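You operate a simulated robot arm through the tools that you are given. There is no shell and no other tool. Be economical: measure what you need, move in short steps, check, and stop when the job is done.

Carry out the task below with a simulated two-armed robot. There is one attempt and no reset: what you move stays moved.

JOB
Swap the candles: fit the white one in the candlestick.
Fine: hold the candlestick as the red candle comes out and the white one goes in; the red one goes in the empty hole of the candle stand, the candlestick on the yellow mat. Set down upright: candlestick.

Only the result counts: the job must be done as asked and must still hold three seconds after the hand-in. Knocking over, shifting, dropping, spilling or breaking anything else fails it.

ROBOT AND FRAMES
Two 7-joint arms with two-finger parallel grippers on one trunk, on a base that drives. Base frame: it is fixed to the floor where the robot stands at the start and does not move with it; the origin is under the middle of the robot, x ahead of it, y to its left, z up; the surface under the hand at the start is at about z = 0.85. Units: m, rad, N and s.
The left shoulder is at the start at [0.124, 0.171, 1.162], the right one opposite. With the tool pointing down near the work surface each hand reaches from about 0.42 to 0.9 m from the robot's upright axis, wherever it stands, measured 20 degrees to its own side. Places, roughly: candlestick [0.5, 0.1, 0.9]; hole of the candle stand away from the letter rack [0.6, -0.2, 0.9]; yellow mat [-0.9, 0.1, 0.8]. Payload 4.4 kg a hand.
The tool frame of a hand sits at the grasp point between the pads (the TCP): z along the fingers, y along the line on which they close. The tips reach 0.023 m beyond it. The gripper opens to 0.094 m. The fingers are 0.038 m wide and 0.01 m thick; the gripper's body (0.054 by 0.096 m) begins 0.039 m behind the TCP.
Orientation is told as [roll, pitch, yaw] about the base's x, y, z axes, in that order, counted from this pose: with the fingers straight down and closing along the base's y, the tool's x points along the base's -x, its y along +y and its z along -z.

CONTROLS
- The arms move only by the tool drive_tool. It takes "left_moves", "right_moves" or both (then of equal length, played together; a hand with none holds still); each is a list of rows, each a list of 7 numbers: the shift along the base's x, y, z in m, then the turn, a rotation vector about the base's x, y, z in degrees, then the gripper command, from -1 (fully open) to 1 (shut), values between in proportion. In form: [[x, y, z, wx, wy, wz, jaw], ...]. A call has 1 to 8 rows; each row shifts and turns the commanded pose from where the row before left it. Rows are played at 5 a second. More than 0.05 m and 0.15 rad between two rows, or a gripper value outside its range, and nothing of the call is played. A pose out of reach is approached as far as the arm can. The call stops where the force on the tool passes 90 N (or 10 N more than at its start, if that is more) or the arm is blocked; 0.2 s more then pass. The fingers move at their own pace (about 0.072 m/s each) and stop on an object; they squeeze with about 32 N. The grip force told is the motor's: it shows also when the fingers shut on nothing. Time passes only in rows, and 0.2 s behind the last, so rows that do not move let the fingers close. The reply holds the time, the measured pose of the TCP, the force on the tool along the base axes, the opening and the grip force, in the units named above and with some noise, with the torque about the TCP (base axes, N m) and any sound that the robot's microphone picked up.
- Cameras (640 x 400 px; columns grow to the right, rows downward): "scene" is now at [0.2002, 0.0662, 1.2865]; the picture's right is [0.82, -0.57, 0.00], its down [-0.41, -0.59, -0.69] and it looks along [0.40, 0.57, -0.72] (base axes); focal length 214 px, centre (320, 200). "left" rides on the left gripper at [0.086, -0.016, -0.074] in its tool frame; the picture's right is [0.18, 0.98, 0.00], its down [-0.58, 0.11, -0.81] and it looks along [-0.79, 0.15, 0.59] (tool axes); focal length 243 px, centre (320, 200). "right" rides on the right gripper at [0.086, 0.016, -0.075] in its tool frame; the picture's right is [-0.18, 0.98, 0.00], its down [-0.58, -0.11, -0.81] and it looks along [-0.79, -0.15, 0.59] (tool axes); focal length 243 px, centre (320, 200). There is no depth. A picture from a camera that has moved, and an enlarged one, comes with that camera's place and axes in the base frame and with its lens.
- camera(camera): a new picture of that camera. It takes no simulated time.
- lift_body(by): slides the trunk up (or, below 0, down) by that many m; the arms and the scene camera ride with it, the base frame stays. It gives what a move gives, with no picture.
- roll_base(legs): drives the robot by 1 to 6 legs, each [ahead, left, turn to the left] in m, m and rad, along the robot's own axes; the way and the turn of a leg run together, so that a leg with both is an arc; at most 1.5 m and 3.142 rad a leg. The arms and the cameras ride along, it lands a little off, and it stops where it bumps. It gives what a move gives.
- turn_head(pan, tilt): turns the head with the scene camera to pan (to the left, within 1.396 rad either way) and tilt (down, from -0.506 to 1.204), counted from straight ahead of the robot. It gives what a move gives.
- inspect(camera, box): a new picture of the part [left, top, right, bottom] of that camera's present view, enlarged. It takes no simulated time.
- finish_job(): hands the job in; it is judged then, once.

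Go step by step. Nothing tells you exact positions but the pictures and the camera data: compare them with the known pose of the tool, close in by small moves and look again before you grip or let go. The budget is 120 turns and 92 pictures, counting those below and the enlarged ones. Unless the task says otherwise, let go and move clear before handing in, and close with one line.

The tools are called after "Request:" as a command line: name --argument value ..., lists and objects as JSON in quotes. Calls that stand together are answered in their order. drive_tool: Moves the arms, as the interface text tells. Its arguments: {"type":"object","properties":{"left_moves":{"type":"array"},"right_moves":{"type":"array"}},"required":[]} The other tools are called the same way: lift_body (by) slides the trunk up or down; roll_base (legs) drives the base; turn_head (pan, tilt) turns the head that bears the scene camera; camera (camera) takes a picture; inspect (camera, box) takes an enlarged picture of a part of a camera's view; finish_job () hands the job in.

At the start:

```text
clock: 0.0
left_ee_pos: [0.4434, 0.1205, 1.2162]
left_tcp_rot: [0.0, 0.0, 0.0]
left_contact_force: [0.4, 0.2, -0.4]
left_moment: [0.0, -0.01, 0.0]
left_opening: 0.0941
left_grip_force: 0.1
right_ee_pos: [0.4234, -0.1771, 1.1751]
right_tcp_rot: [0.0, -0.001, -0.001]
right_contact_force: [-0.2, -0.4, -1.1]
right_moment: [0.03, 0.02, 0.01]
right_opening: 0.0938
right_grip_force: 0.1
trunk travel left (down, up): [-0.175, 0.213]
robot x, y, heading: [-0.0012, 0.0, 0.0]
head pan, tilt: [0.962, 0.81]
```

scene: 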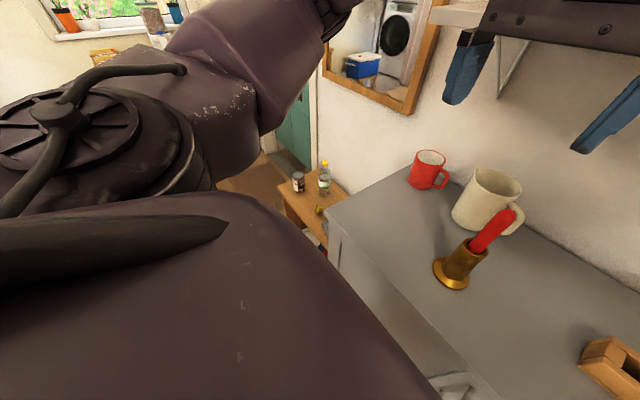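
right: 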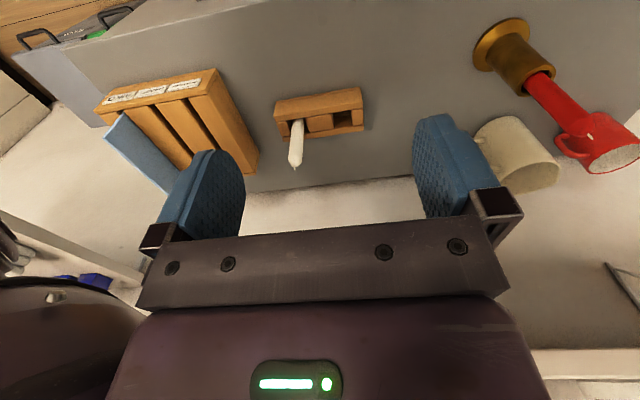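
left: 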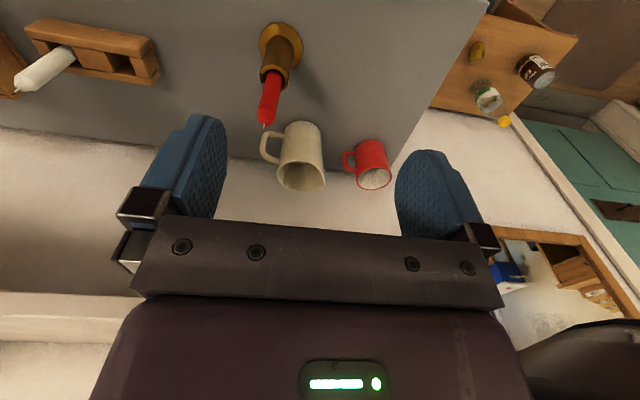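

I see the candlestick with the red candle near the mugs, and the candle stand with the white candle next to the letter rack. I'll turn the head to look straight at the work area.

Request:
turn_head --pan 0.0 --tilt 0.75

Request:
camera --camera "scene"

```text
clock: 1.2
left_ee_pos: [0.4435, 0.1195, 1.2163]
left_tcp_rot: [0.0, -0.001, 0.0]
left_contact_force: [-0.1, -0.2, -0.2]
left_moment: [0.01, 0.01, 0.0]
left_opening: 0.0939
left_grip_force: 0.0
right_ee_pos: [0.4233, -0.1775, 1.1736]
right_tcp_rot: [0.0, 0.0, 0.0]
right_contact_force: [0.5, -0.2, -0.4]
right_moment: [0.05, 0.0, 0.0]
right_opening: 0.0941
right_grip_force: 0.2
trunk travel left (down, up): [-0.175, 0.213]
robot x, y, heading: [-0.0018, -0.0019, -0.0]
head pan, tilt: [0.0, 0.75]
```

```text
88 pictures are left
camera scene: at [0.2371, 0.0006, 1.2913], right [0.0, -1.0, 0.0], down [-0.68, 0.0, -0.73], along [0.73, 0.0, -0.68], focal length 214 px, centre (320, 200)
```

scene: 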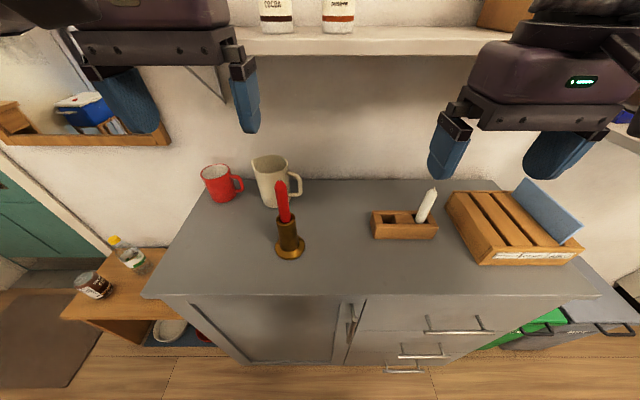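

Request:
inspect --camera "scene" --box '[230, 150, 350, 270]'

Request:
inspect --camera "scene" --box '[360, 160, 480, 260]'

Request:
inspect --camera "right" --box '[240, 60, 400, 180]'

Request:
inspect --camera "left" --box '[230, 0, 350, 140]'

```text
3.33 times, centred on (290, 210) of scene
camera zoom: at [0.2371, 0.0006, 1.2913], right [0.0, -1.0, 0.0], down [-0.68, 0.0, -0.73], along [0.73, 0.0, -0.68], focal length 715 px, centre (420, 167)
```

zoom: 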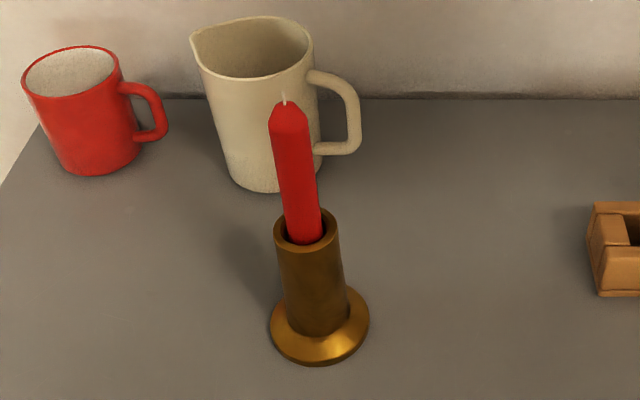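

```text
4.00 times, centred on (420, 210) of scene
camera zoom: at [0.2371, 0.0006, 1.2913], right [0.0, -1.0, 0.0], down [-0.68, 0.0, -0.73], along [0.73, 0.0, -0.68], focal length 858 px, centre (-80, 160)
```

zoom: 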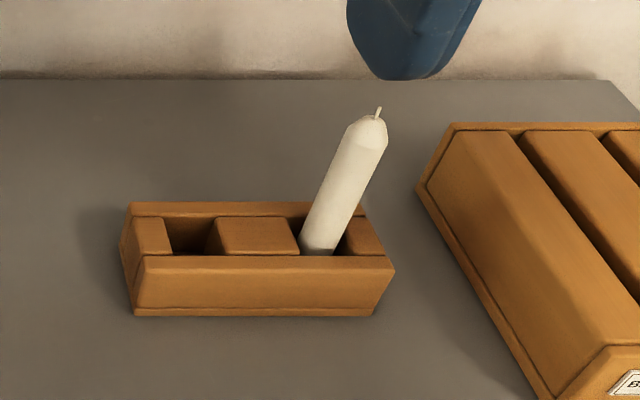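

```text
3.33 times, centred on (320, 120) of right
camera zoom: at [0.337, -0.1608, 1.2495], right [0.18, 0.98, 0.0], down [0.58, -0.11, 0.81], along [0.79, -0.15, -0.59], focal length 809 px, centre (320, 467)
```

zoom: 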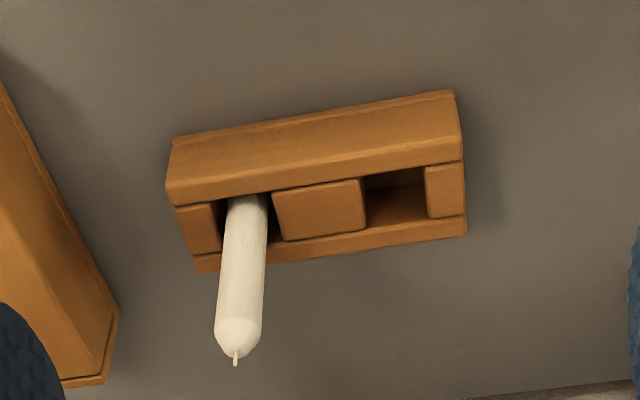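

```text
2.86 times, centred on (290, 70) of left
camera zoom: at [0.3568, 0.1046, 1.29], right [-0.18, 0.98, 0.0], down [0.58, 0.11, 0.81], along [0.79, 0.15, -0.59], focal length 693 px, centre (406, 571)
```

zoom: 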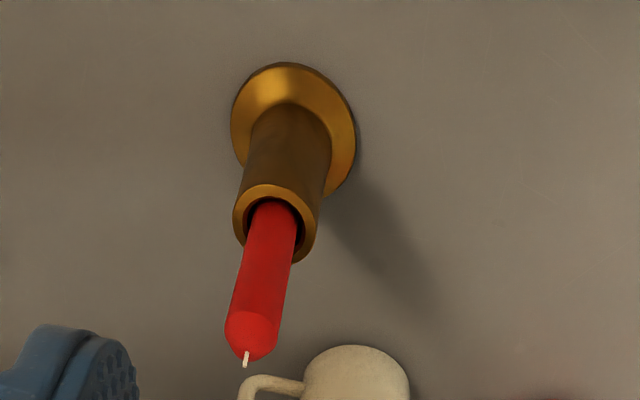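

The candlestick is at about (0.535, 0.073) with its rim near z 0.96. The red tip is near z 1.055, the white candle is at about (0.592, -0.25), and the empty hole is at about (0.595, -0.17). A near-horizontal left grip needs more room, so I'll back the base up a little.

Request:
roll_base --legs '[[-0.15, 0, 0]]'

Request:
drive_tool --left_moves '[[0.01, 0, -0.01, 0, -8.1, 0, -1], [0.01, 0, -0.01, 0, -8.1, 0, -1], [0.01, 0, -0.01, 0, -8.1, 0, -1], [0.01, 0, -0.01, 0, -8.1, 0, -1], [0.01, 0, -0.01, 0, -8.1, 0, -1], [0.01, 0, -0.01, 0, -8.1, 0, -1], [0.01, 0, -0.01, 0, -8.1, 0, -1], [0.01, 0, -0.01, 0, -8.1, 0, -1]]'

```text
clock: 2.6
left_ee_pos: [0.2953, 0.1187, 1.2164]
left_tcp_rot: [0.0, 0.001, -0.006]
left_contact_force: [-0.1, 1.0, 0.4]
left_moment: [0.02, -0.05, 0.0]
left_opening: 0.0939
left_grip_force: 0.1
right_ee_pos: [0.2751, -0.1782, 1.1753]
right_tcp_rot: [-0.001, 0.001, -0.003]
right_contact_force: [0.2, -0.3, 0.3]
right_moment: [0.03, 0.0, 0.02]
right_opening: 0.094
right_grip_force: 0.1
trunk travel left (down, up): [-0.175, 0.213]
robot x, y, heading: [-0.1449, 0.0011, -0.005]
head pan, tilt: [0.0, 0.75]
```

```text
clock: 4.4
left_ee_pos: [0.4039, 0.1148, 1.143]
left_tcp_rot: [0.015, -1.128, -0.016]
left_contact_force: [0.3, -0.8, -0.1]
left_moment: [0.02, 0.0, 0.04]
left_opening: 0.094
left_grip_force: 0.2
left hand out of reach, approached as far as the arm can: row 6, 7, 8
right_ee_pos: [0.278, -0.1803, 1.1737]
right_tcp_rot: [0.003, 0.001, -0.006]
right_contact_force: [-0.7, 0.1, 0.1]
right_moment: [0.01, 0.06, 0.01]
right_opening: 0.0942
right_grip_force: 0.0
trunk travel left (down, up): [-0.175, 0.213]
robot x, y, heading: [-0.1457, -0.0012, 0.001]
head pan, tilt: [0.0, 0.75]
```

The left hand has pitched over, close to its inner limit. Next I'll yaw it by -30° and lower it to the pre-grasp.

Request:
drive_tool --left_moves '[[0.01, 0.005, -0.03, 0, 0, -7.5, -1], [0.01, 0.005, -0.03, 0, 0, -7.5, -1], [0.0, 0.005, -0.03, 0, 0, -7.5, -1], [0.0, 0.005, -0.03, 0, 0, -7.5, -1]]'

Request:
camera --camera "scene"

Request:
camera --camera "left"

```text
clock: 5.4
left_ee_pos: [0.4248, 0.1377, 1.0265]
left_tcp_rot: [0.011, -1.131, -0.539]
left_contact_force: [-0.4, -0.1, 0.9]
left_moment: [-0.02, -0.01, -0.03]
left_opening: 0.0939
left_grip_force: 0.1
right_ee_pos: [0.2759, -0.1787, 1.1751]
right_tcp_rot: [0.001, 0.001, -0.005]
right_contact_force: [0.7, -0.3, -0.3]
right_moment: [0.0, 0.05, -0.03]
right_opening: 0.0938
right_grip_force: 0.0
trunk travel left (down, up): [-0.175, 0.213]
robot x, y, heading: [-0.1489, -0.0028, -0.006]
head pan, tilt: [0.0, 0.75]
```

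```text
83 pictures are left
camera scene: at [0.0904, 0.0002, 1.2914], right [-0.01, -1.0, 0.0], down [-0.68, 0.0, -0.73], along [0.73, 0.0, -0.68], focal length 214 px, centre (320, 200)
```

scene: 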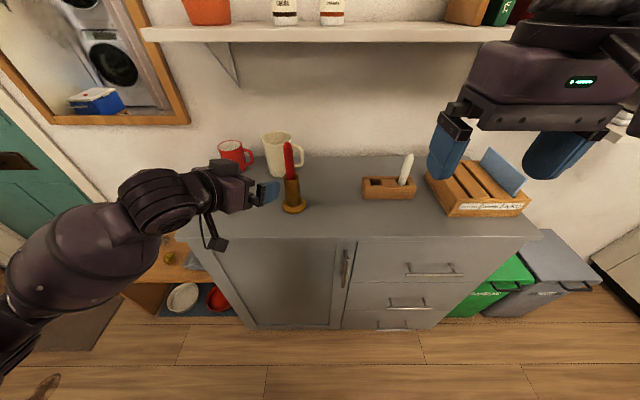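

```text
82 pictures are left
camera left: at [0.3268, 0.1758, 0.9785], right [0.43, 0.89, -0.16], down [-0.36, 0.33, 0.87], along [0.83, -0.31, 0.47], focal length 243 px, centre (320, 200)
```

left: 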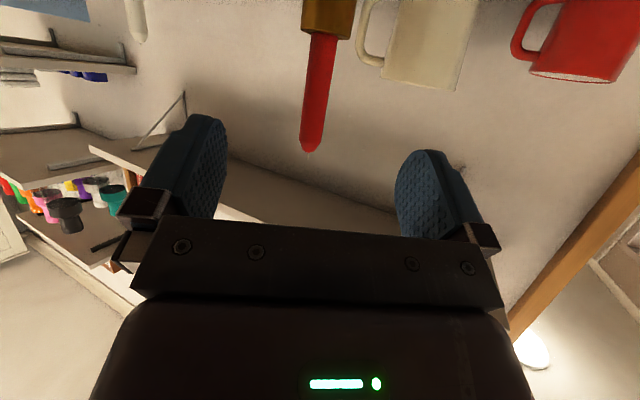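

The approach line is good. I'll lower to about z 0.925 and come most of the way in.

Request:
drive_tool --left_moves '[[0, 0, -0.034, 0, 0, 0, -1], [0, 0, -0.034, 0, 0, 0, -1], [0, 0, -0.033, 0, 0, 0, -1], [0.026, -0.0155, 0, 0, 0, 0, -1], [0.026, -0.0155, 0, 0, 0, 0, -1]]'

Request:
camera --camera "left"

Request:
inspect --camera "scene" --box '[200, 120, 340, 260]'

```text
clock: 6.6
left_ee_pos: [0.477, 0.1059, 0.9248]
left_tcp_rot: [0.012, -1.128, -0.535]
left_contact_force: [0.1, 0.3, -0.3]
left_moment: [0.03, 0.02, -0.04]
left_opening: 0.0942
left_grip_force: 0.1
right_ee_pos: [0.2759, -0.1799, 1.1744]
right_tcp_rot: [0.001, 0.002, -0.006]
right_contact_force: [0.6, -0.9, 0.5]
right_moment: [0.03, -0.04, -0.01]
right_opening: 0.094
right_grip_force: 0.1
trunk travel left (down, up): [-0.175, 0.213]
robot x, y, heading: [-0.1459, 0.0036, -0.007]
head pan, tilt: [0.0, 0.75]
```

```text
81 pictures are left
camera left: at [0.3785, 0.1446, 0.877], right [0.43, 0.89, -0.16], down [-0.36, 0.33, 0.87], along [0.83, -0.31, 0.46], focal length 243 px, centre (320, 200)
```

left: 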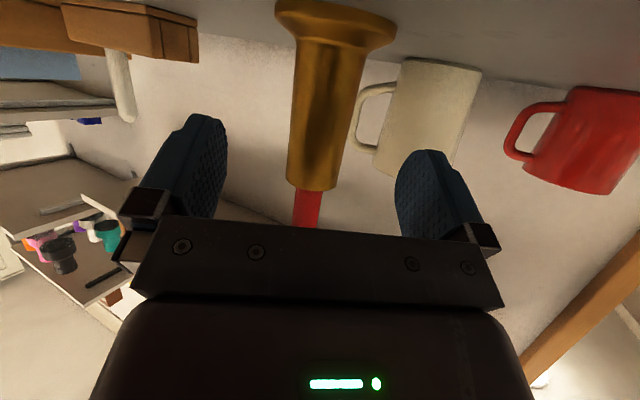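

```text
2.86 times, centred on (270, 190) of scene
camera zoom: at [0.0909, -0.0006, 1.2912], right [-0.01, -1.0, 0.0], down [-0.68, 0.0, -0.73], along [0.73, 0.0, -0.68], focal length 613 px, centre (463, 229)
```

zoom: 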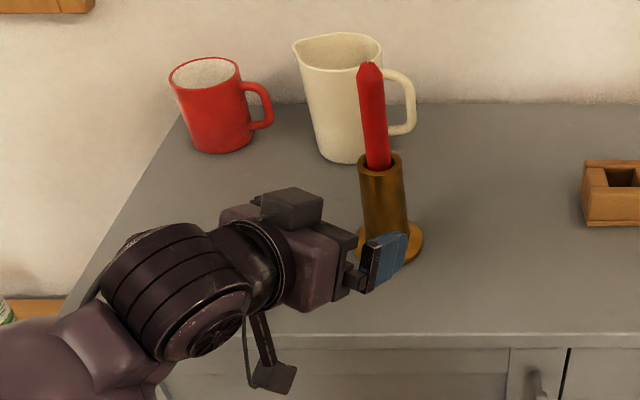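

The tube is centred between the fingers. I'll move in the last 6 cm and close.

Request:
drive_tool --left_moves '[[0.0265, -0.0155, 0, 0, 0, 0, -1], [0.0265, -0.0155, 0, 0, 0, 0, -1]]'

Request:
camera --camera "left"

Request:
inspect --camera "scene" --box '[220, 120, 340, 240]'

```text
clock: 7.2
left_ee_pos: [0.5291, 0.0746, 0.9249]
left_tcp_rot: [0.011, -1.13, -0.539]
left_contact_force: [0.3, -0.4, 0.7]
left_moment: [-0.03, 0.0, 0.01]
left_opening: 0.0942
left_grip_force: 0.1
right_ee_pos: [0.2764, -0.1789, 1.1742]
right_tcp_rot: [0.001, 0.001, -0.005]
right_contact_force: [0.1, 0.4, 0.1]
right_moment: [0.0, 0.01, 0.02]
right_opening: 0.094
right_grip_force: 0.1
trunk travel left (down, up): [-0.175, 0.213]
robot x, y, heading: [-0.1464, 0.0003, -0.009]
head pan, tilt: [0.0, 0.75]
```

```text
79 pictures are left
camera left: at [0.4311, 0.1131, 0.8782], right [0.43, 0.89, -0.16], down [-0.36, 0.33, 0.87], along [0.83, -0.31, 0.47], focal length 243 px, centre (320, 200)
```

left: 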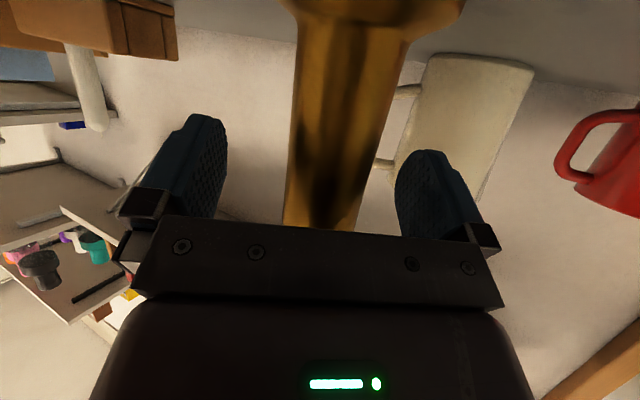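

```text
3.33 times, centred on (280, 180) of scene
camera zoom: at [0.0907, -0.0006, 1.2912], right [-0.01, -1.0, 0.0], down [-0.68, 0.0, -0.73], along [0.73, 0.0, -0.68], focal length 715 px, centre (453, 267)
```

zoom: 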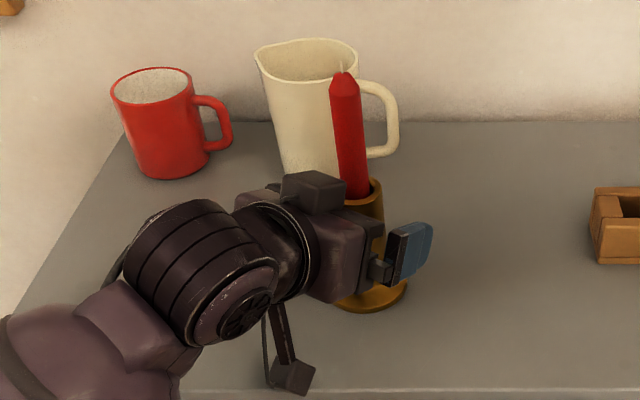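

The tube sits between the pads, so I'll close on it.

Request:
drive_tool --left_moves '[[0, 0, 0, 0, 0, 0, 1], [0, 0, 0, 0, 0, 0, 1], [0, 0, 0, 0, 0, 0, 1], [0, 0, 0, 0, 0, 0, 1]]'

Request:
camera --camera "left"

Request:
inspect --camera "scene" --box '[220, 120, 340, 240]'

```text
clock: 8.2
left_ee_pos: [0.5288, 0.0743, 0.9258]
left_tcp_rot: [0.01, -1.13, -0.537]
left_contact_force: [1.5, -1.4, 1.3]
left_moment: [-0.15, -0.02, 0.03]
left_opening: 0.0428
left_grip_force: 32.1
right_ee_pos: [0.2754, -0.1787, 1.1754]
right_tcp_rot: [0.0, 0.0, -0.007]
right_contact_force: [0.7, -0.1, -0.2]
right_moment: [-0.01, 0.0, -0.01]
right_opening: 0.0938
right_grip_force: 0.0
trunk travel left (down, up): [-0.175, 0.213]
robot x, y, heading: [-0.1429, 0.0041, -0.007]
head pan, tilt: [0.0, 0.75]
```

```text
77 pictures are left
camera left: at [0.4308, 0.1133, 0.8784], right [0.43, 0.89, -0.16], down [-0.36, 0.33, 0.87], along [0.83, -0.31, 0.47], focal length 243 px, centre (320, 200)
```

left: 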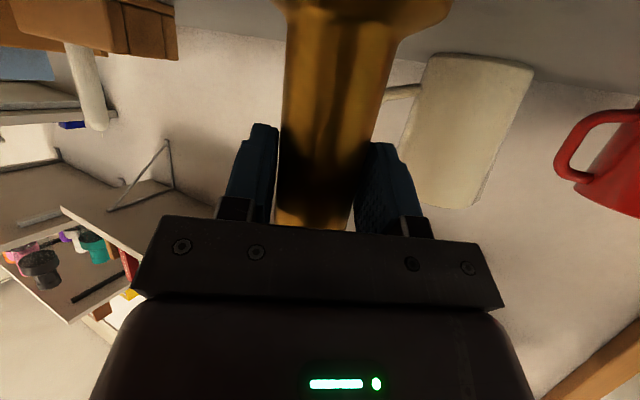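

```text
3.33 times, centred on (280, 180) of scene
camera zoom: at [0.0906, -0.0004, 1.2913], right [-0.01, -1.0, 0.0], down [-0.68, 0.0, -0.73], along [0.73, 0.0, -0.68], focal length 715 px, centre (453, 267)
```

zoom: 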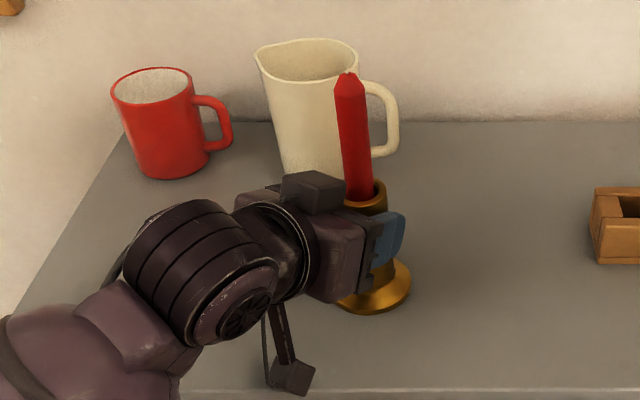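

The candlestick is gripped (opening 0.043). Now I'll yaw the right hand by 90° so its camera points away from the left hand, and bring it above the work area.

Request:
drive_tool --right_moves '[[0.03, 0.0, 0, 0, 0, 8.2, -1], [0.03, 0.0, 0, 0, 0, 8.2, -1], [0.03, 0.0, 0, 0, 0, 8.2, -1], [0.03, 0.0, 0, 0, 0, 8.2, -1], [0.03, 0.0, 0, 0, 0, 8.2, -1], [0.03, 0.0, 0, 0, 0, 8.2, -1], [0.03, 0.0, 0, 0, 0, 8.2, -1], [0.03, 0.0, 0, 0, 0, 8.2, -1]]'

Request:
drive_tool --right_moves '[[0.006, 0.03, 0, 0, 0, 8.2, -0.1], [0.006, 0.03, 0, 0, 0, 8.2, -0.1], [0.006, 0.03, 0, 0, 0, 8.2, -0.1], [0.006, 0.03, 0, 0, 0, 0, -0.1]]'

Request:
camera --camera "scene"

Request:
camera --camera "right"

```text
clock: 10.0
left_ee_pos: [0.5294, 0.075, 0.9261]
left_tcp_rot: [0.013, -1.132, -0.536]
left_contact_force: [-0.4, 1.5, 1.8]
left_moment: [-0.03, 0.12, -0.13]
left_opening: 0.043
left_grip_force: 32.0
right_ee_pos: [0.4514, -0.1412, 1.1725]
right_tcp_rot: [-0.001, 0.0, 1.132]
right_contact_force: [0.2, 0.3, 0.2]
right_moment: [0.01, -0.01, -0.02]
right_opening: 0.0941
right_grip_force: 0.2
right hand out of reach, approached as far as the arm can: row 7, 8
trunk travel left (down, up): [-0.175, 0.213]
robot x, y, heading: [-0.1467, 0.0015, -0.007]
head pan, tilt: [0.0, 0.75]
```

```text
clock: 11.0
left_ee_pos: [0.5281, 0.0752, 0.9267]
left_tcp_rot: [0.009, -1.131, -0.537]
left_contact_force: [-0.9, 2.1, 3.2]
left_moment: [-0.06, 0.12, -0.05]
left_opening: 0.0431
left_grip_force: 31.9
right_ee_pos: [0.3659, 0.0176, 1.1711]
right_tcp_rot: [0.001, 0.002, 1.568]
right_contact_force: [0.3, -1.0, -0.2]
right_moment: [0.0, 0.01, 0.0]
right_opening: 0.0514
right_grip_force: 0.1
right hand out of reach, approached as far as the arm can: row 1, 2, 3
trunk travel left (down, up): [-0.175, 0.213]
robot x, y, heading: [-0.1443, 0.0013, -0.002]
head pan, tilt: [0.0, 0.75]
```

```text
75 pictures are left
camera scene: at [0.0904, 0.0001, 1.2913], right [-0.01, -1.0, 0.0], down [-0.68, 0.0, -0.73], along [0.73, 0.0, -0.68], focal length 214 px, centre (320, 200)
```

scene: 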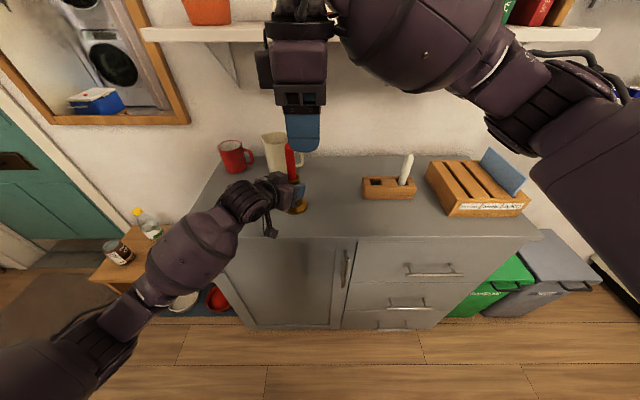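

```text
74 pictures are left
camera right: at [0.3495, -0.0683, 1.2457], right [-0.98, 0.19, 0.0], down [0.11, 0.58, 0.81], along [0.15, 0.79, -0.59], focal length 243 px, centre (320, 200)
```

right: 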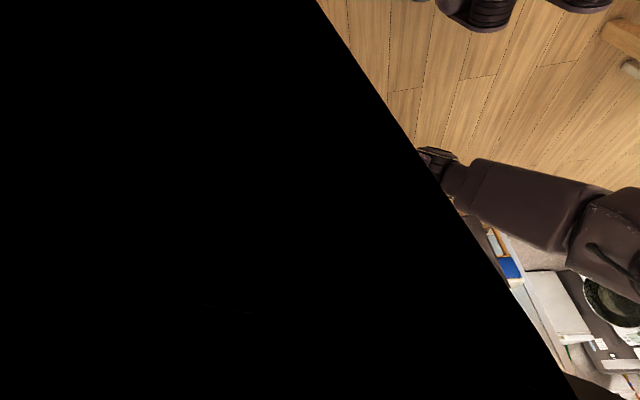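

Yaw +90 twists the right arm awkwardly and blocks its camera. I'll return to about yaw 0, which is natural for this arm and leaves enough clearance.

Request:
drive_tool --right_moves '[[0, -0.02, 0.005, 0, 0, -8.2, -0.1], [0, -0.02, 0.005, 0, 0, -8.2, -0.1], [0, -0.02, 0.005, 0, 0, -8.2, -0.1], [0, -0.02, 0.005, 0, 0, -8.2, -0.1], [0, -0.02, 0, 0, 0, -8.2, -0.1], [0, -0.02, 0, 0, 0, -8.2, -0.1], [0, -0.02, 0, 0, 0, -8.2, -0.1], [0, 0, 0, 0, 0, -8.2, -0.1]]'

Request:
drive_tool --right_moves '[[0, 0, 0, 0, 0, -8.2, -0.1], [0, 0, 0, 0, 0, -8.2, -0.1], [0, 0, 0, 0, 0, -7.0, -0.1]]'

Request:
camera --camera "scene"

```text
clock: 12.8
left_ee_pos: [0.5292, 0.0745, 0.9248]
left_tcp_rot: [0.01, -1.133, -0.535]
left_contact_force: [-0.3, 0.0, 2.6]
left_moment: [-0.09, 0.05, 0.01]
left_opening: 0.0429
left_grip_force: 32.1
right_ee_pos: [0.3675, -0.1226, 1.1914]
right_tcp_rot: [0.0, -0.001, 0.422]
right_contact_force: [0.0, -0.7, 0.1]
right_moment: [0.0, -0.05, 0.01]
right_opening: 0.0521
right_grip_force: 0.2
trunk travel left (down, up): [-0.175, 0.213]
robot x, y, heading: [-0.1479, -0.002, -0.005]
head pan, tilt: [0.0, 0.75]
```

```text
clock: 13.6
left_ee_pos: [0.5284, 0.0749, 0.9263]
left_tcp_rot: [0.009, -1.131, -0.536]
left_contact_force: [-0.5, -0.8, 2.8]
left_moment: [-0.21, 0.07, 0.0]
left_opening: 0.0429
left_grip_force: 32.5
right_ee_pos: [0.3681, -0.1229, 1.1933]
right_tcp_rot: [-0.001, -0.001, 0.013]
right_contact_force: [-1.0, -0.4, 1.0]
right_moment: [-0.01, 0.03, -0.01]
right_opening: 0.0517
right_grip_force: 0.1
trunk travel left (down, up): [-0.175, 0.213]
robot x, y, heading: [-0.1449, 0.0033, -0.005]
head pan, tilt: [0.0, 0.75]
```

```text
73 pictures are left
camera scene: at [0.0904, -0.0004, 1.2913], right [-0.01, -1.0, 0.0], down [-0.68, 0.0, -0.73], along [0.73, 0.0, -0.68], focal length 214 px, centre (320, 200)
```

scene: 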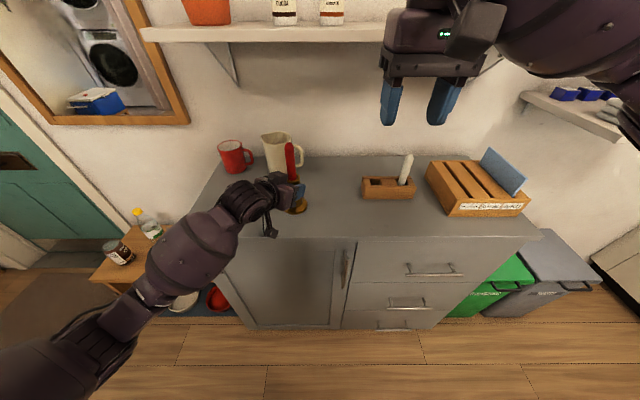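

The right hand is back to its natural pose. Moving it above the red candle.

Request:
drive_tool --right_moves '[[0.0285, 0.0323, -0.005, 0, 0, 0, -0.2], [0.0285, 0.0323, -0.005, 0, 0, 0, -0.2], [0.0285, 0.0323, -0.005, 0, 0, 0, -0.2], [0.0285, 0.0323, -0.005, 0, 0, 0, -0.2], [0.0285, 0.0323, -0.01, 0, 0, 0, -0.2], [0.0285, 0.0323, -0.01, 0, 0, 0, -0.2]]'

Request:
camera --camera "scene"

Request:
camera --camera "right"

```text
clock: 15.0
left_ee_pos: [0.5289, 0.0751, 0.9265]
left_tcp_rot: [0.012, -1.13, -0.535]
left_contact_force: [0.3, 2.0, 3.6]
left_moment: [-0.02, 0.09, -0.02]
left_opening: 0.0428
left_grip_force: 32.5
right_ee_pos: [0.5405, 0.075, 1.1507]
right_tcp_rot: [-0.003, 0.002, 0.016]
right_contact_force: [0.4, 0.4, 0.0]
right_moment: [-0.02, -0.01, 0.03]
right_opening: 0.0563
right_grip_force: 0.1
trunk travel left (down, up): [-0.175, 0.213]
robot x, y, heading: [-0.1477, 0.0046, -0.001]
head pan, tilt: [0.0, 0.75]
```

```text
72 pictures are left
camera scene: at [0.0905, 0.0004, 1.2913], right [0.0, -1.0, 0.0], down [-0.68, 0.0, -0.73], along [0.73, 0.0, -0.68], focal length 214 px, centre (320, 200)
```

scene: 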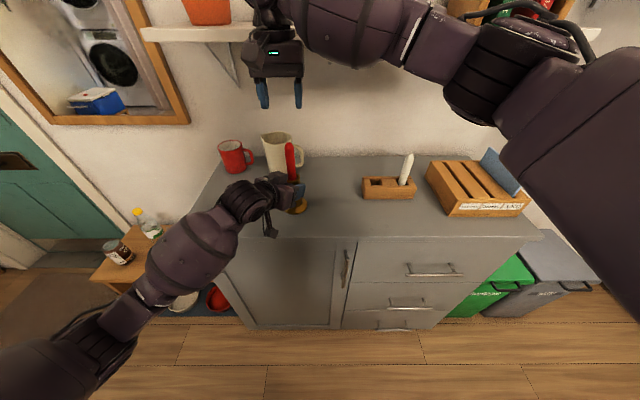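

```text
71 pictures are left
camera right: at [0.4539, 0.0892, 1.2258], right [0.17, 0.99, 0.0], down [0.58, -0.1, 0.81], along [0.79, -0.14, -0.59], focal length 243 px, centre (320, 200)
```

right: 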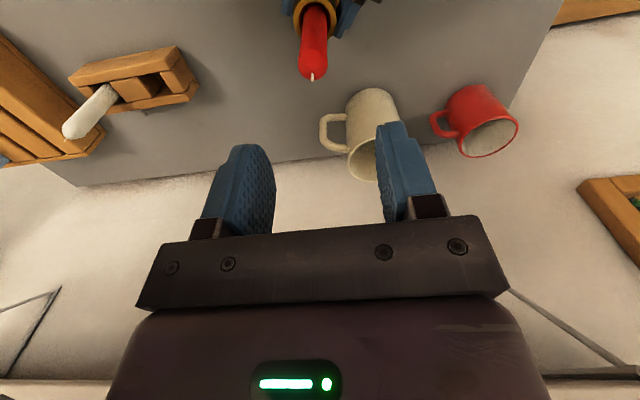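

The candle tip reads (0.538, 0.069, 1.053), leaning only slightly. I'll descend to grip near z 1.017.

Request:
drive_tool --right_moves '[[-0.004, -0.004, -0.034, 0, 0, 0, -0.2], [0, 0, -0.033, 0, 0, 0, -0.2], [0, 0, -0.033, 0, 0, 0, -0.2], [0, 0, -0.033, 0, 0, 0, -0.2]]'

Request:
inspect --camera "scene" --box '[220, 80, 340, 220]'

Request:
camera --camera "right"

```text
clock: 16.0
left_ee_pos: [0.5284, 0.0739, 0.9255]
left_tcp_rot: [0.01, -1.131, -0.536]
left_contact_force: [-0.6, -1.6, 1.3]
left_moment: [-0.21, 0.05, 0.02]
left_opening: 0.0431
left_grip_force: 32.1
right_ee_pos: [0.5368, 0.0678, 1.0183]
right_tcp_rot: [-0.001, -0.001, 0.016]
right_contact_force: [0.5, 0.3, 1.2]
right_moment: [0.01, -0.01, 0.0]
right_opening: 0.0565
right_grip_force: 0.1
trunk travel left (down, up): [-0.175, 0.213]
robot x, y, heading: [-0.1452, 0.0043, -0.004]
head pan, tilt: [0.0, 0.75]
```

```text
2.86 times, centred on (280, 150) of scene
camera zoom: at [0.0904, -0.0004, 1.2913], right [-0.01, -1.0, 0.0], down [-0.68, 0.0, -0.73], along [0.73, 0.0, -0.68], focal length 613 px, centre (434, 343)
```

zoom: 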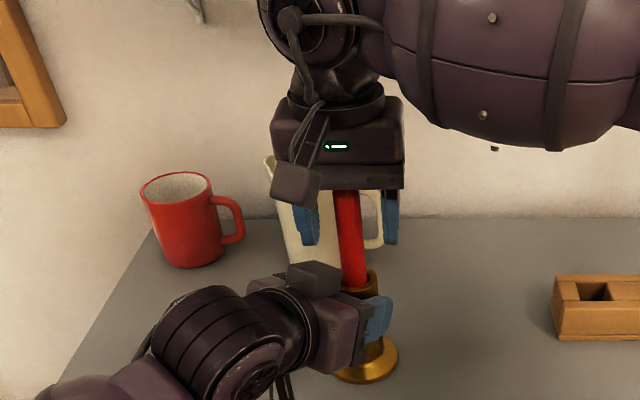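

```text
69 pictures are left
camera right: at [0.4496, 0.0826, 1.0922], right [0.17, 0.99, 0.0], down [0.58, -0.1, 0.81], along [0.79, -0.14, -0.59], focal length 243 px, centre (320, 200)
```

right: 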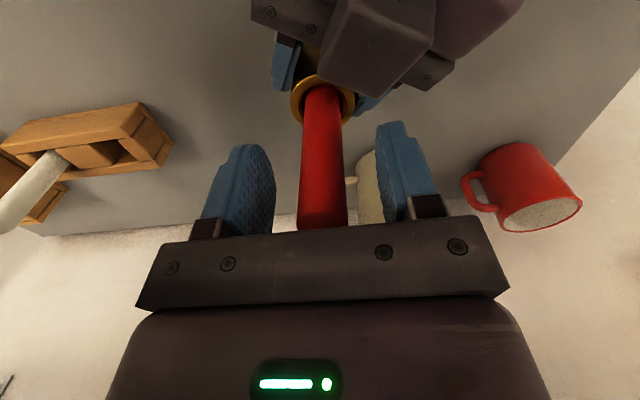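

The candle is centred between the right fingers, so I'll close.

Request:
drive_tool --right_moves '[[0, 0, 0, 0, 0, 0, 1], [0, 0, 0, 0, 0, 0, 1], [0, 0, 0, 0, 0, 0, 1]]'

Request:
drive_tool --right_moves '[[0, 0, 0.01, 0, 0, 0, 1], [0, 0, 0.01, 0, 0, 0, 1], [0, 0, 0.015, 0, 0, 0, 1]]'

Request:
camera --camera "right"

```text
clock: 16.8
left_ee_pos: [0.5296, 0.0751, 0.9257]
left_tcp_rot: [0.013, -1.13, -0.536]
left_contact_force: [0.0, 0.0, 1.7]
left_moment: [-0.17, 0.04, 0.01]
left_opening: 0.0428
left_grip_force: 32.6
right_ee_pos: [0.5366, 0.0692, 1.0177]
right_tcp_rot: [0.001, 0.001, 0.016]
right_contact_force: [0.1, 0.1, -0.4]
right_moment: [0.0, 0.0, 0.02]
right_opening: 0.0207
right_grip_force: 31.8
trunk travel left (down, up): [-0.175, 0.213]
robot x, y, heading: [-0.1447, -0.0009, -0.008]
head pan, tilt: [0.0, 0.75]
```

```text
clock: 17.6
left_ee_pos: [0.5286, 0.0752, 0.9257]
left_tcp_rot: [0.013, -1.13, -0.535]
left_contact_force: [-0.6, 0.4, 2.4]
left_moment: [-0.17, 0.08, -0.05]
left_opening: 0.0428
left_grip_force: 31.6
right_ee_pos: [0.536, 0.068, 1.0545]
right_tcp_rot: [-0.001, 0.001, 0.016]
right_contact_force: [-0.4, 0.0, -0.8]
right_moment: [0.01, 0.01, -0.01]
right_opening: 0.0206
right_grip_force: 31.2
trunk travel left (down, up): [-0.175, 0.213]
robot x, y, heading: [-0.1517, 0.0032, -0.004]
head pan, tilt: [0.0, 0.75]
```

```text
68 pictures are left
camera right: at [0.448, 0.0828, 1.1289], right [0.17, 0.99, 0.0], down [0.58, -0.1, 0.81], along [0.79, -0.14, -0.59], focal length 243 px, centre (320, 200)
```

right: 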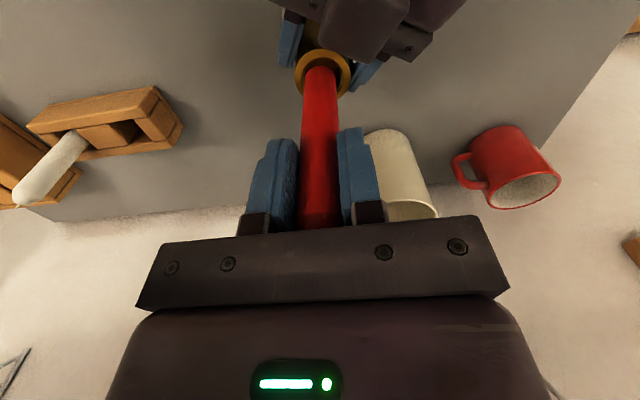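

The candle slides out freely. I'll keep pulling it straight up.

Request:
drive_tool --right_moves '[[0, 0, 0.025, 0, 0, 0, 1], [0, 0, 0.025, 0, 0, 0, 1], [0, 0, 0.025, 0, 0, 0, 1], [0, 0, 0.025, 0, 0, 0, 1]]'

Request:
camera --camera "right"

Request:
inspect --camera "scene" --box '[220, 40, 360, 220]'

```text
clock: 18.6
left_ee_pos: [0.5285, 0.0754, 0.926]
left_tcp_rot: [0.013, -1.131, -0.536]
left_contact_force: [-2.0, 0.4, 1.7]
left_moment: [-0.06, 0.15, -0.08]
left_opening: 0.043
left_grip_force: 31.9
right_ee_pos: [0.5345, 0.0682, 1.1545]
right_tcp_rot: [0.0, 0.001, 0.015]
right_contact_force: [-0.1, 0.3, -0.2]
right_moment: [0.0, -0.01, -0.07]
right_opening: 0.0209
right_grip_force: 31.9
trunk travel left (down, up): [-0.175, 0.213]
robot x, y, heading: [-0.1464, 0.0002, -0.008]
head pan, tilt: [0.0, 0.75]
```

```text
67 pictures are left
camera right: at [0.4468, 0.0824, 1.2288], right [0.17, 0.99, 0.0], down [0.58, -0.1, 0.81], along [0.79, -0.14, -0.59], focal length 243 px, centre (320, 200)
```

right: 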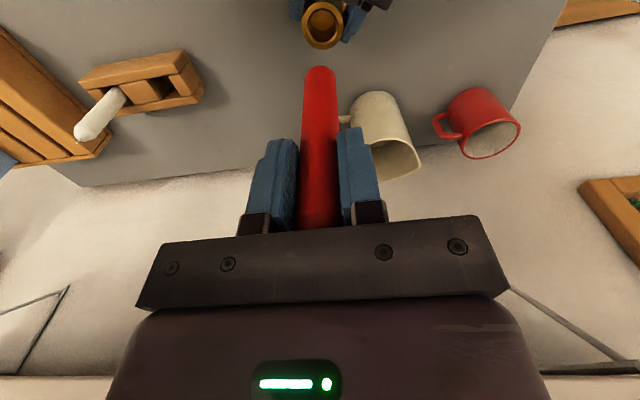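

```text
2.22 times, centred on (290, 130) of scene
camera zoom: at [0.0902, -0.0003, 1.2914], right [-0.01, -1.0, 0.0], down [-0.68, 0.0, -0.73], along [0.73, 0.0, -0.68], focal length 477 px, centre (387, 356)
```

zoom: 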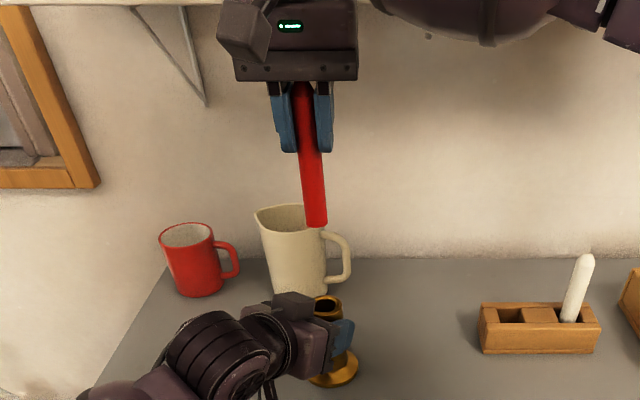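

The red candle is out, extending about 0.093 m below the TCP with a slight lean in x. I'll correct the lean by about -4° and carry it above the empty hole.

Request:
drive_tool --right_moves '[[0.01, -0.0397, 0.003, 0, -1, 0, 1], [0.01, -0.0397, 0, 0, -1, 0, 1], [0.01, -0.0397, 0, 0, -1, 0, 1], [0.01, -0.0397, 0, 0, -1, 0, 1], [0.01, -0.0397, 0, 0, 0, 0, 1], [0.01, -0.0397, 0, 0, 0, 0, 1]]'

Request:
inspect --camera "scene" --box '[320, 60, 480, 220]'

Request:
inspect --camera "right" --box '[220, 0, 420, 240]'

```text
clock: 20.0
left_ee_pos: [0.5218, 0.0766, 0.9302]
left_tcp_rot: [0.021, -1.137, -0.543]
left_contact_force: [-0.2, -1.0, -1.9]
left_moment: [0.02, 0.0, 0.01]
left_opening: 0.0428
left_grip_force: 32.1
right_ee_pos: [0.5792, -0.1456, 1.1624]
right_tcp_rot: [0.003, -0.07, 0.057]
right_contact_force: [-38.8, 8.6, 8.2]
right_moment: [-0.48, -2.96, -0.19]
right_opening: 0.0208
right_grip_force: 32.0
trunk travel left (down, up): [-0.175, 0.213]
robot x, y, heading: [-0.1465, -0.0014, -0.001]
head pan, tilt: [0.0, 0.75]
stopped in row 6 (right hand): the force on the tool passed its limit at 110 N (the readings are from after the stop); the commanded pose is now the measured one
```

```text
2.50 times, centred on (400, 140) of scene
camera zoom: at [0.0823, 0.001, 1.2933], right [0.0, -1.0, 0.0], down [-0.68, 0.0, -0.73], along [0.73, 0.0, -0.68], focal length 536 px, centre (120, 350)
```

zoom: 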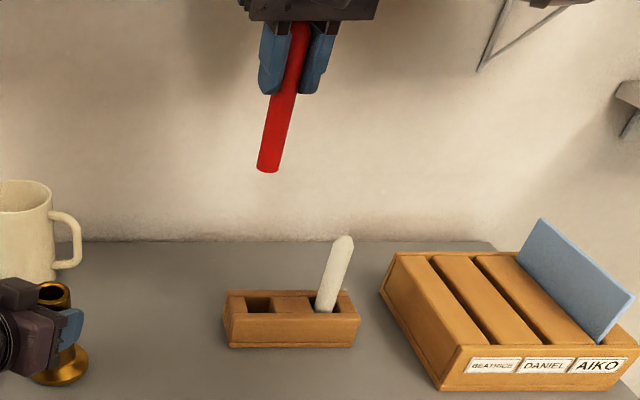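

```text
1.67 times, centred on (320, 120) of right
camera zoom: at [0.4864, -0.1353, 1.2308], right [0.13, 0.99, 0.02], down [0.53, -0.08, 0.84], along [0.84, -0.1, -0.53], focal length 404 px, centre (320, 333)
```

zoom: 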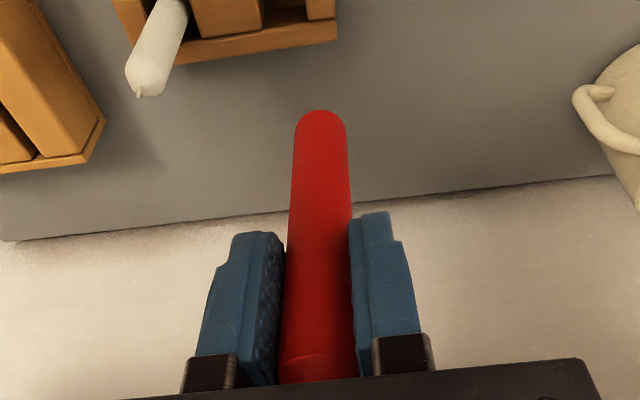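

Contact: the right hand's upper part apparently touched the wall shelf, because the force was in -x. I'll back off and look.

Request:
drive_tool --right_moves '[[-0.02, 0.0, 0.0, 0, 0, 0, 1], [-0.02, 0.0, 0, 0, 0, 0, 1]]'

Request:
turn_head --pan -0.2 --tilt 0.3

Request:
camera --camera "scene"

Request:
camera --camera "left"

```text
clock: 20.6
left_ee_pos: [0.5272, 0.0762, 0.9259]
left_tcp_rot: [0.011, -1.129, -0.535]
left_contact_force: [-3.9, 1.4, 8.3]
left_moment: [-0.26, 0.28, -0.1]
left_opening: 0.0429
left_grip_force: 32.5
right_ee_pos: [0.5465, -0.1502, 1.1537]
right_tcp_rot: [0.003, -0.062, 0.045]
right_contact_force: [-0.4, 0.0, -1.1]
right_moment: [-0.01, 0.04, -0.01]
right_opening: 0.0209
right_grip_force: 31.8
trunk travel left (down, up): [-0.175, 0.213]
robot x, y, heading: [-0.1464, 0.0012, -0.003]
head pan, tilt: [0.0, 0.75]
```

```text
clock: 21.5
left_ee_pos: [0.5263, 0.0776, 0.925]
left_tcp_rot: [0.012, -1.128, -0.534]
left_contact_force: [-0.4, -3.0, 6.8]
left_moment: [-0.53, -0.01, 0.03]
left_opening: 0.0428
left_grip_force: 31.9
right_ee_pos: [0.547, -0.1494, 1.1544]
right_tcp_rot: [0.0, -0.062, 0.047]
right_contact_force: [0.1, 0.4, -0.5]
right_moment: [0.05, 0.01, 0.03]
right_opening: 0.0205
right_grip_force: 31.9
trunk travel left (down, up): [-0.175, 0.213]
robot x, y, heading: [-0.1498, 0.0021, 0.001]
head pan, tilt: [-0.201, 0.3]
```

```text
63 pictures are left
camera scene: at [0.0975, -0.0178, 1.3317], right [-0.2, -0.98, 0.0], down [-0.29, 0.06, -0.96], along [0.94, -0.19, -0.3], focal length 214 px, centre (320, 200)
```

scene: 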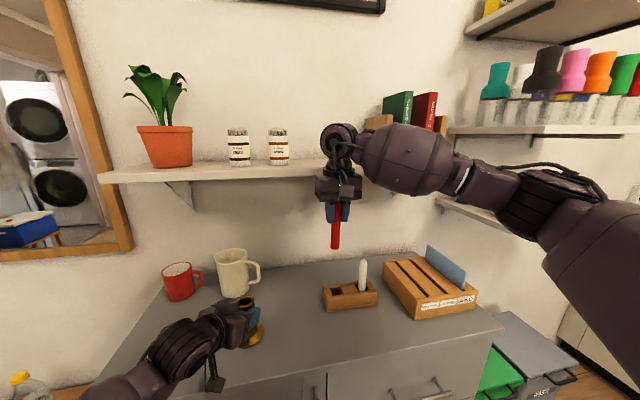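

```text
62 pictures are left
camera left: at [0.4289, 0.1157, 0.8782], right [0.42, 0.89, -0.16], down [-0.36, 0.33, 0.87], along [0.83, -0.31, 0.47], focal length 243 px, centre (320, 200)
```

left: 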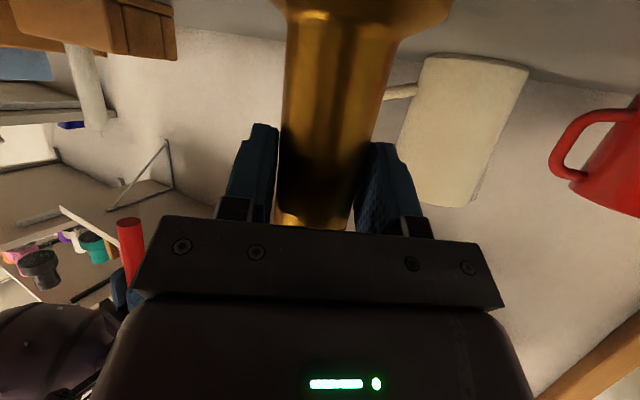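

The left grip is intact and nothing on the shelf has moved. The wrist needs to stay under the shelf, so I'll descend first at x≈0.54 and then go forward low.

Request:
drive_tool --right_moves '[[0, -0.005, -0.038, 0, 0, -0.8, 1], [0, -0.005, -0.038, 0, 0, -0.8, 1], [0, -0.005, -0.038, 0, 0, -0.8, 1], [0, -0.005, -0.033, 0, 0, 0, 1]]'

Request:
camera --camera "scene"

Request:
camera --camera "right"

```text
clock: 22.5
left_ee_pos: [0.5279, 0.0777, 0.9248]
left_tcp_rot: [0.013, -1.131, -0.535]
left_contact_force: [0.0, 1.2, 7.1]
left_moment: [-0.28, 0.0, 0.04]
left_opening: 0.0431
left_grip_force: 32.4
right_ee_pos: [0.548, -0.1703, 1.0078]
right_tcp_rot: [0.003, -0.063, 0.005]
right_contact_force: [0.0, 0.1, -0.5]
right_moment: [0.0, 0.02, -0.01]
right_opening: 0.0208
right_grip_force: 31.7
trunk travel left (down, up): [-0.175, 0.213]
robot x, y, heading: [-0.1502, -0.0003, -0.002]
head pan, tilt: [-0.201, 0.3]
```

```text
61 pictures are left
camera scene: at [0.0974, -0.0175, 1.3318], right [-0.2, -0.98, 0.0], down [-0.29, 0.06, -0.96], along [0.94, -0.19, -0.3], focal length 214 px, centre (320, 200)
```

scene: 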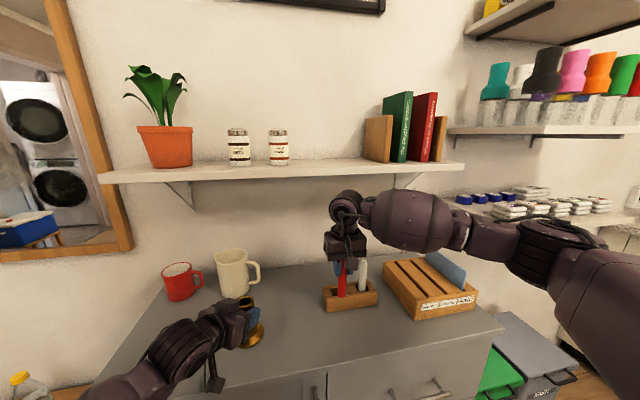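

```text
60 pictures are left
camera right: at [0.4563, -0.1558, 1.0774], right [0.18, 0.98, 0.01], down [0.53, -0.11, 0.84], along [0.83, -0.14, -0.54], focal length 243 px, centre (320, 200)
```

right: 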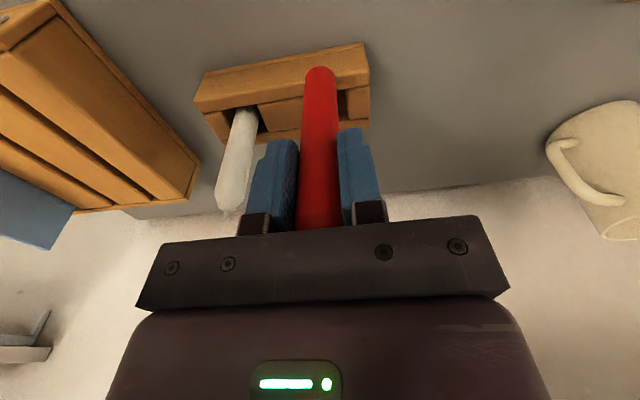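

The forearm is now below the shelf. I'll move forward toward the hole in small steps.

Request:
drive_tool --right_moves '[[0.012, 0, 0, 0, 0, 0, 1], [0.012, 0, 0, 0, 0, 0, 1], [0.012, 0.001, 0, 0, 0, 0, 1], [0.01, 0, 0, 0, 0, 0, 1]]'

Request:
inspect --camera "scene" --box '[290, 230, 410, 330]'

Request:
inspect --camera "right" --box '[190, 0, 390, 240]'

```text
clock: 23.5
left_ee_pos: [0.5276, 0.0776, 0.9251]
left_tcp_rot: [0.013, -1.132, -0.535]
left_contact_force: [1.8, 2.2, 8.0]
left_moment: [-0.18, -0.06, 0.06]
left_opening: 0.0429
left_grip_force: 32.0
right_ee_pos: [0.5938, -0.1698, 1.0085]
right_tcp_rot: [0.001, -0.063, 0.006]
right_contact_force: [0.1, 0.2, -0.6]
right_moment: [0.02, 0.03, -0.02]
right_opening: 0.0204
right_grip_force: 32.3
trunk travel left (down, up): [-0.175, 0.213]
robot x, y, heading: [-0.1459, 0.0007, -0.003]
head pan, tilt: [-0.201, 0.3]
```

```text
4.00 times, centred on (350, 280) of scene
camera zoom: at [0.0975, -0.0174, 1.3318], right [-0.2, -0.98, 0.0], down [-0.29, 0.06, -0.96], along [0.94, -0.19, -0.3], focal length 858 px, centre (200, -120)
```

zoom: 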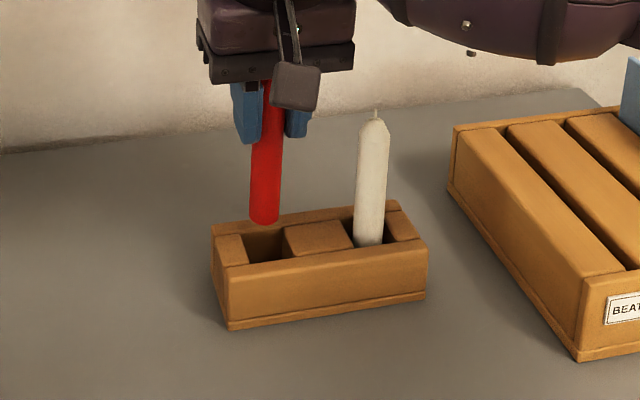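

```text
1.67 times, centred on (290, 120) of right
camera zoom: at [0.5016, -0.1538, 1.0781], right [0.18, 0.98, 0.01], down [0.53, -0.11, 0.84], along [0.83, -0.14, -0.54], focal length 404 px, centre (370, 333)
```

zoom: 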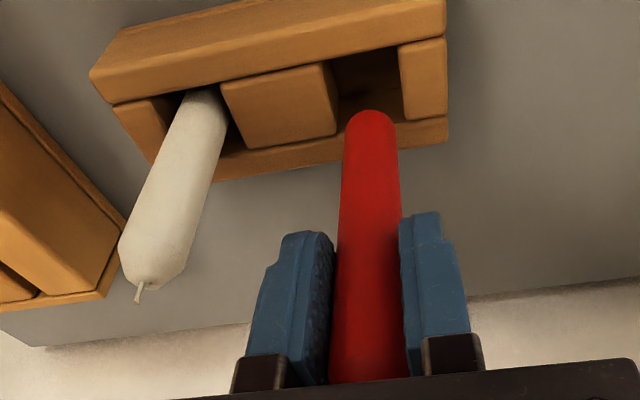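

The candle bottom is at about (0.593, -0.166) and the hole centre at about (0.596, -0.1675). A tiny correction, then I lower into the hole.

Request:
drive_tool --right_moves '[[0.003, -0.0015, -0.008, 0, 0, 0, 1], [0, 0, -0.01, 0, 0, 0, 1], [0, 0, -0.01, 0, 0, 0, 1]]'

Request:
inspect --camera "scene" --box '[290, 230, 410, 330]'

Request:
inspect --camera "right" --box '[190, 0, 390, 240]'

```text
clock: 24.3
left_ee_pos: [0.5255, 0.0772, 0.9267]
left_tcp_rot: [0.018, -1.129, -0.537]
left_contact_force: [0.4, -0.4, -2.1]
left_moment: [0.01, 0.02, 0.0]
left_opening: 0.043
left_grip_force: 32.1
right_ee_pos: [0.5961, -0.1704, 0.9882]
right_tcp_rot: [0.002, -0.074, 0.004]
right_contact_force: [-2.5, -4.4, 28.3]
right_moment: [-0.55, -0.18, -0.07]
right_opening: 0.0207
right_grip_force: 32.6
trunk travel left (down, up): [-0.175, 0.213]
robot x, y, heading: [-0.1457, 0.002, 0.0]
head pan, tilt: [-0.201, 0.3]
```

```text
4.00 times, centred on (350, 280) of scene
camera zoom: at [0.0947, -0.0175, 1.3331], right [-0.2, -0.98, 0.0], down [-0.29, 0.06, -0.96], along [0.94, -0.19, -0.29], focal length 858 px, centre (200, -120)
```

zoom: 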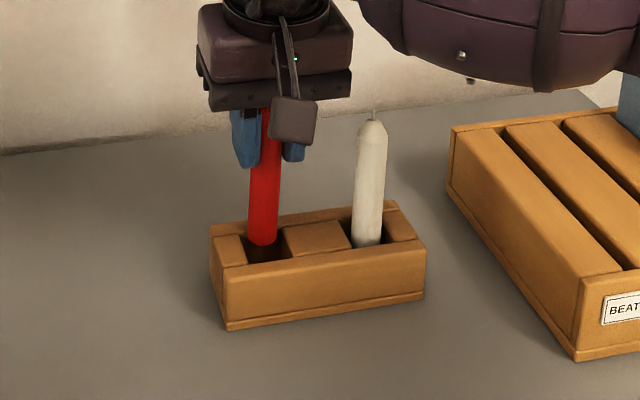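

```text
1.67 times, centred on (290, 120) of right
camera zoom: at [0.5037, -0.155, 1.0564], right [0.18, 0.98, 0.02], down [0.52, -0.11, 0.85], along [0.83, -0.14, -0.53], focal length 404 px, centre (370, 333)
```

zoom: 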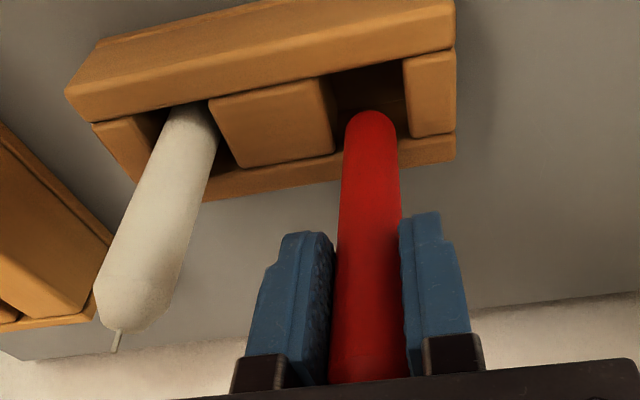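

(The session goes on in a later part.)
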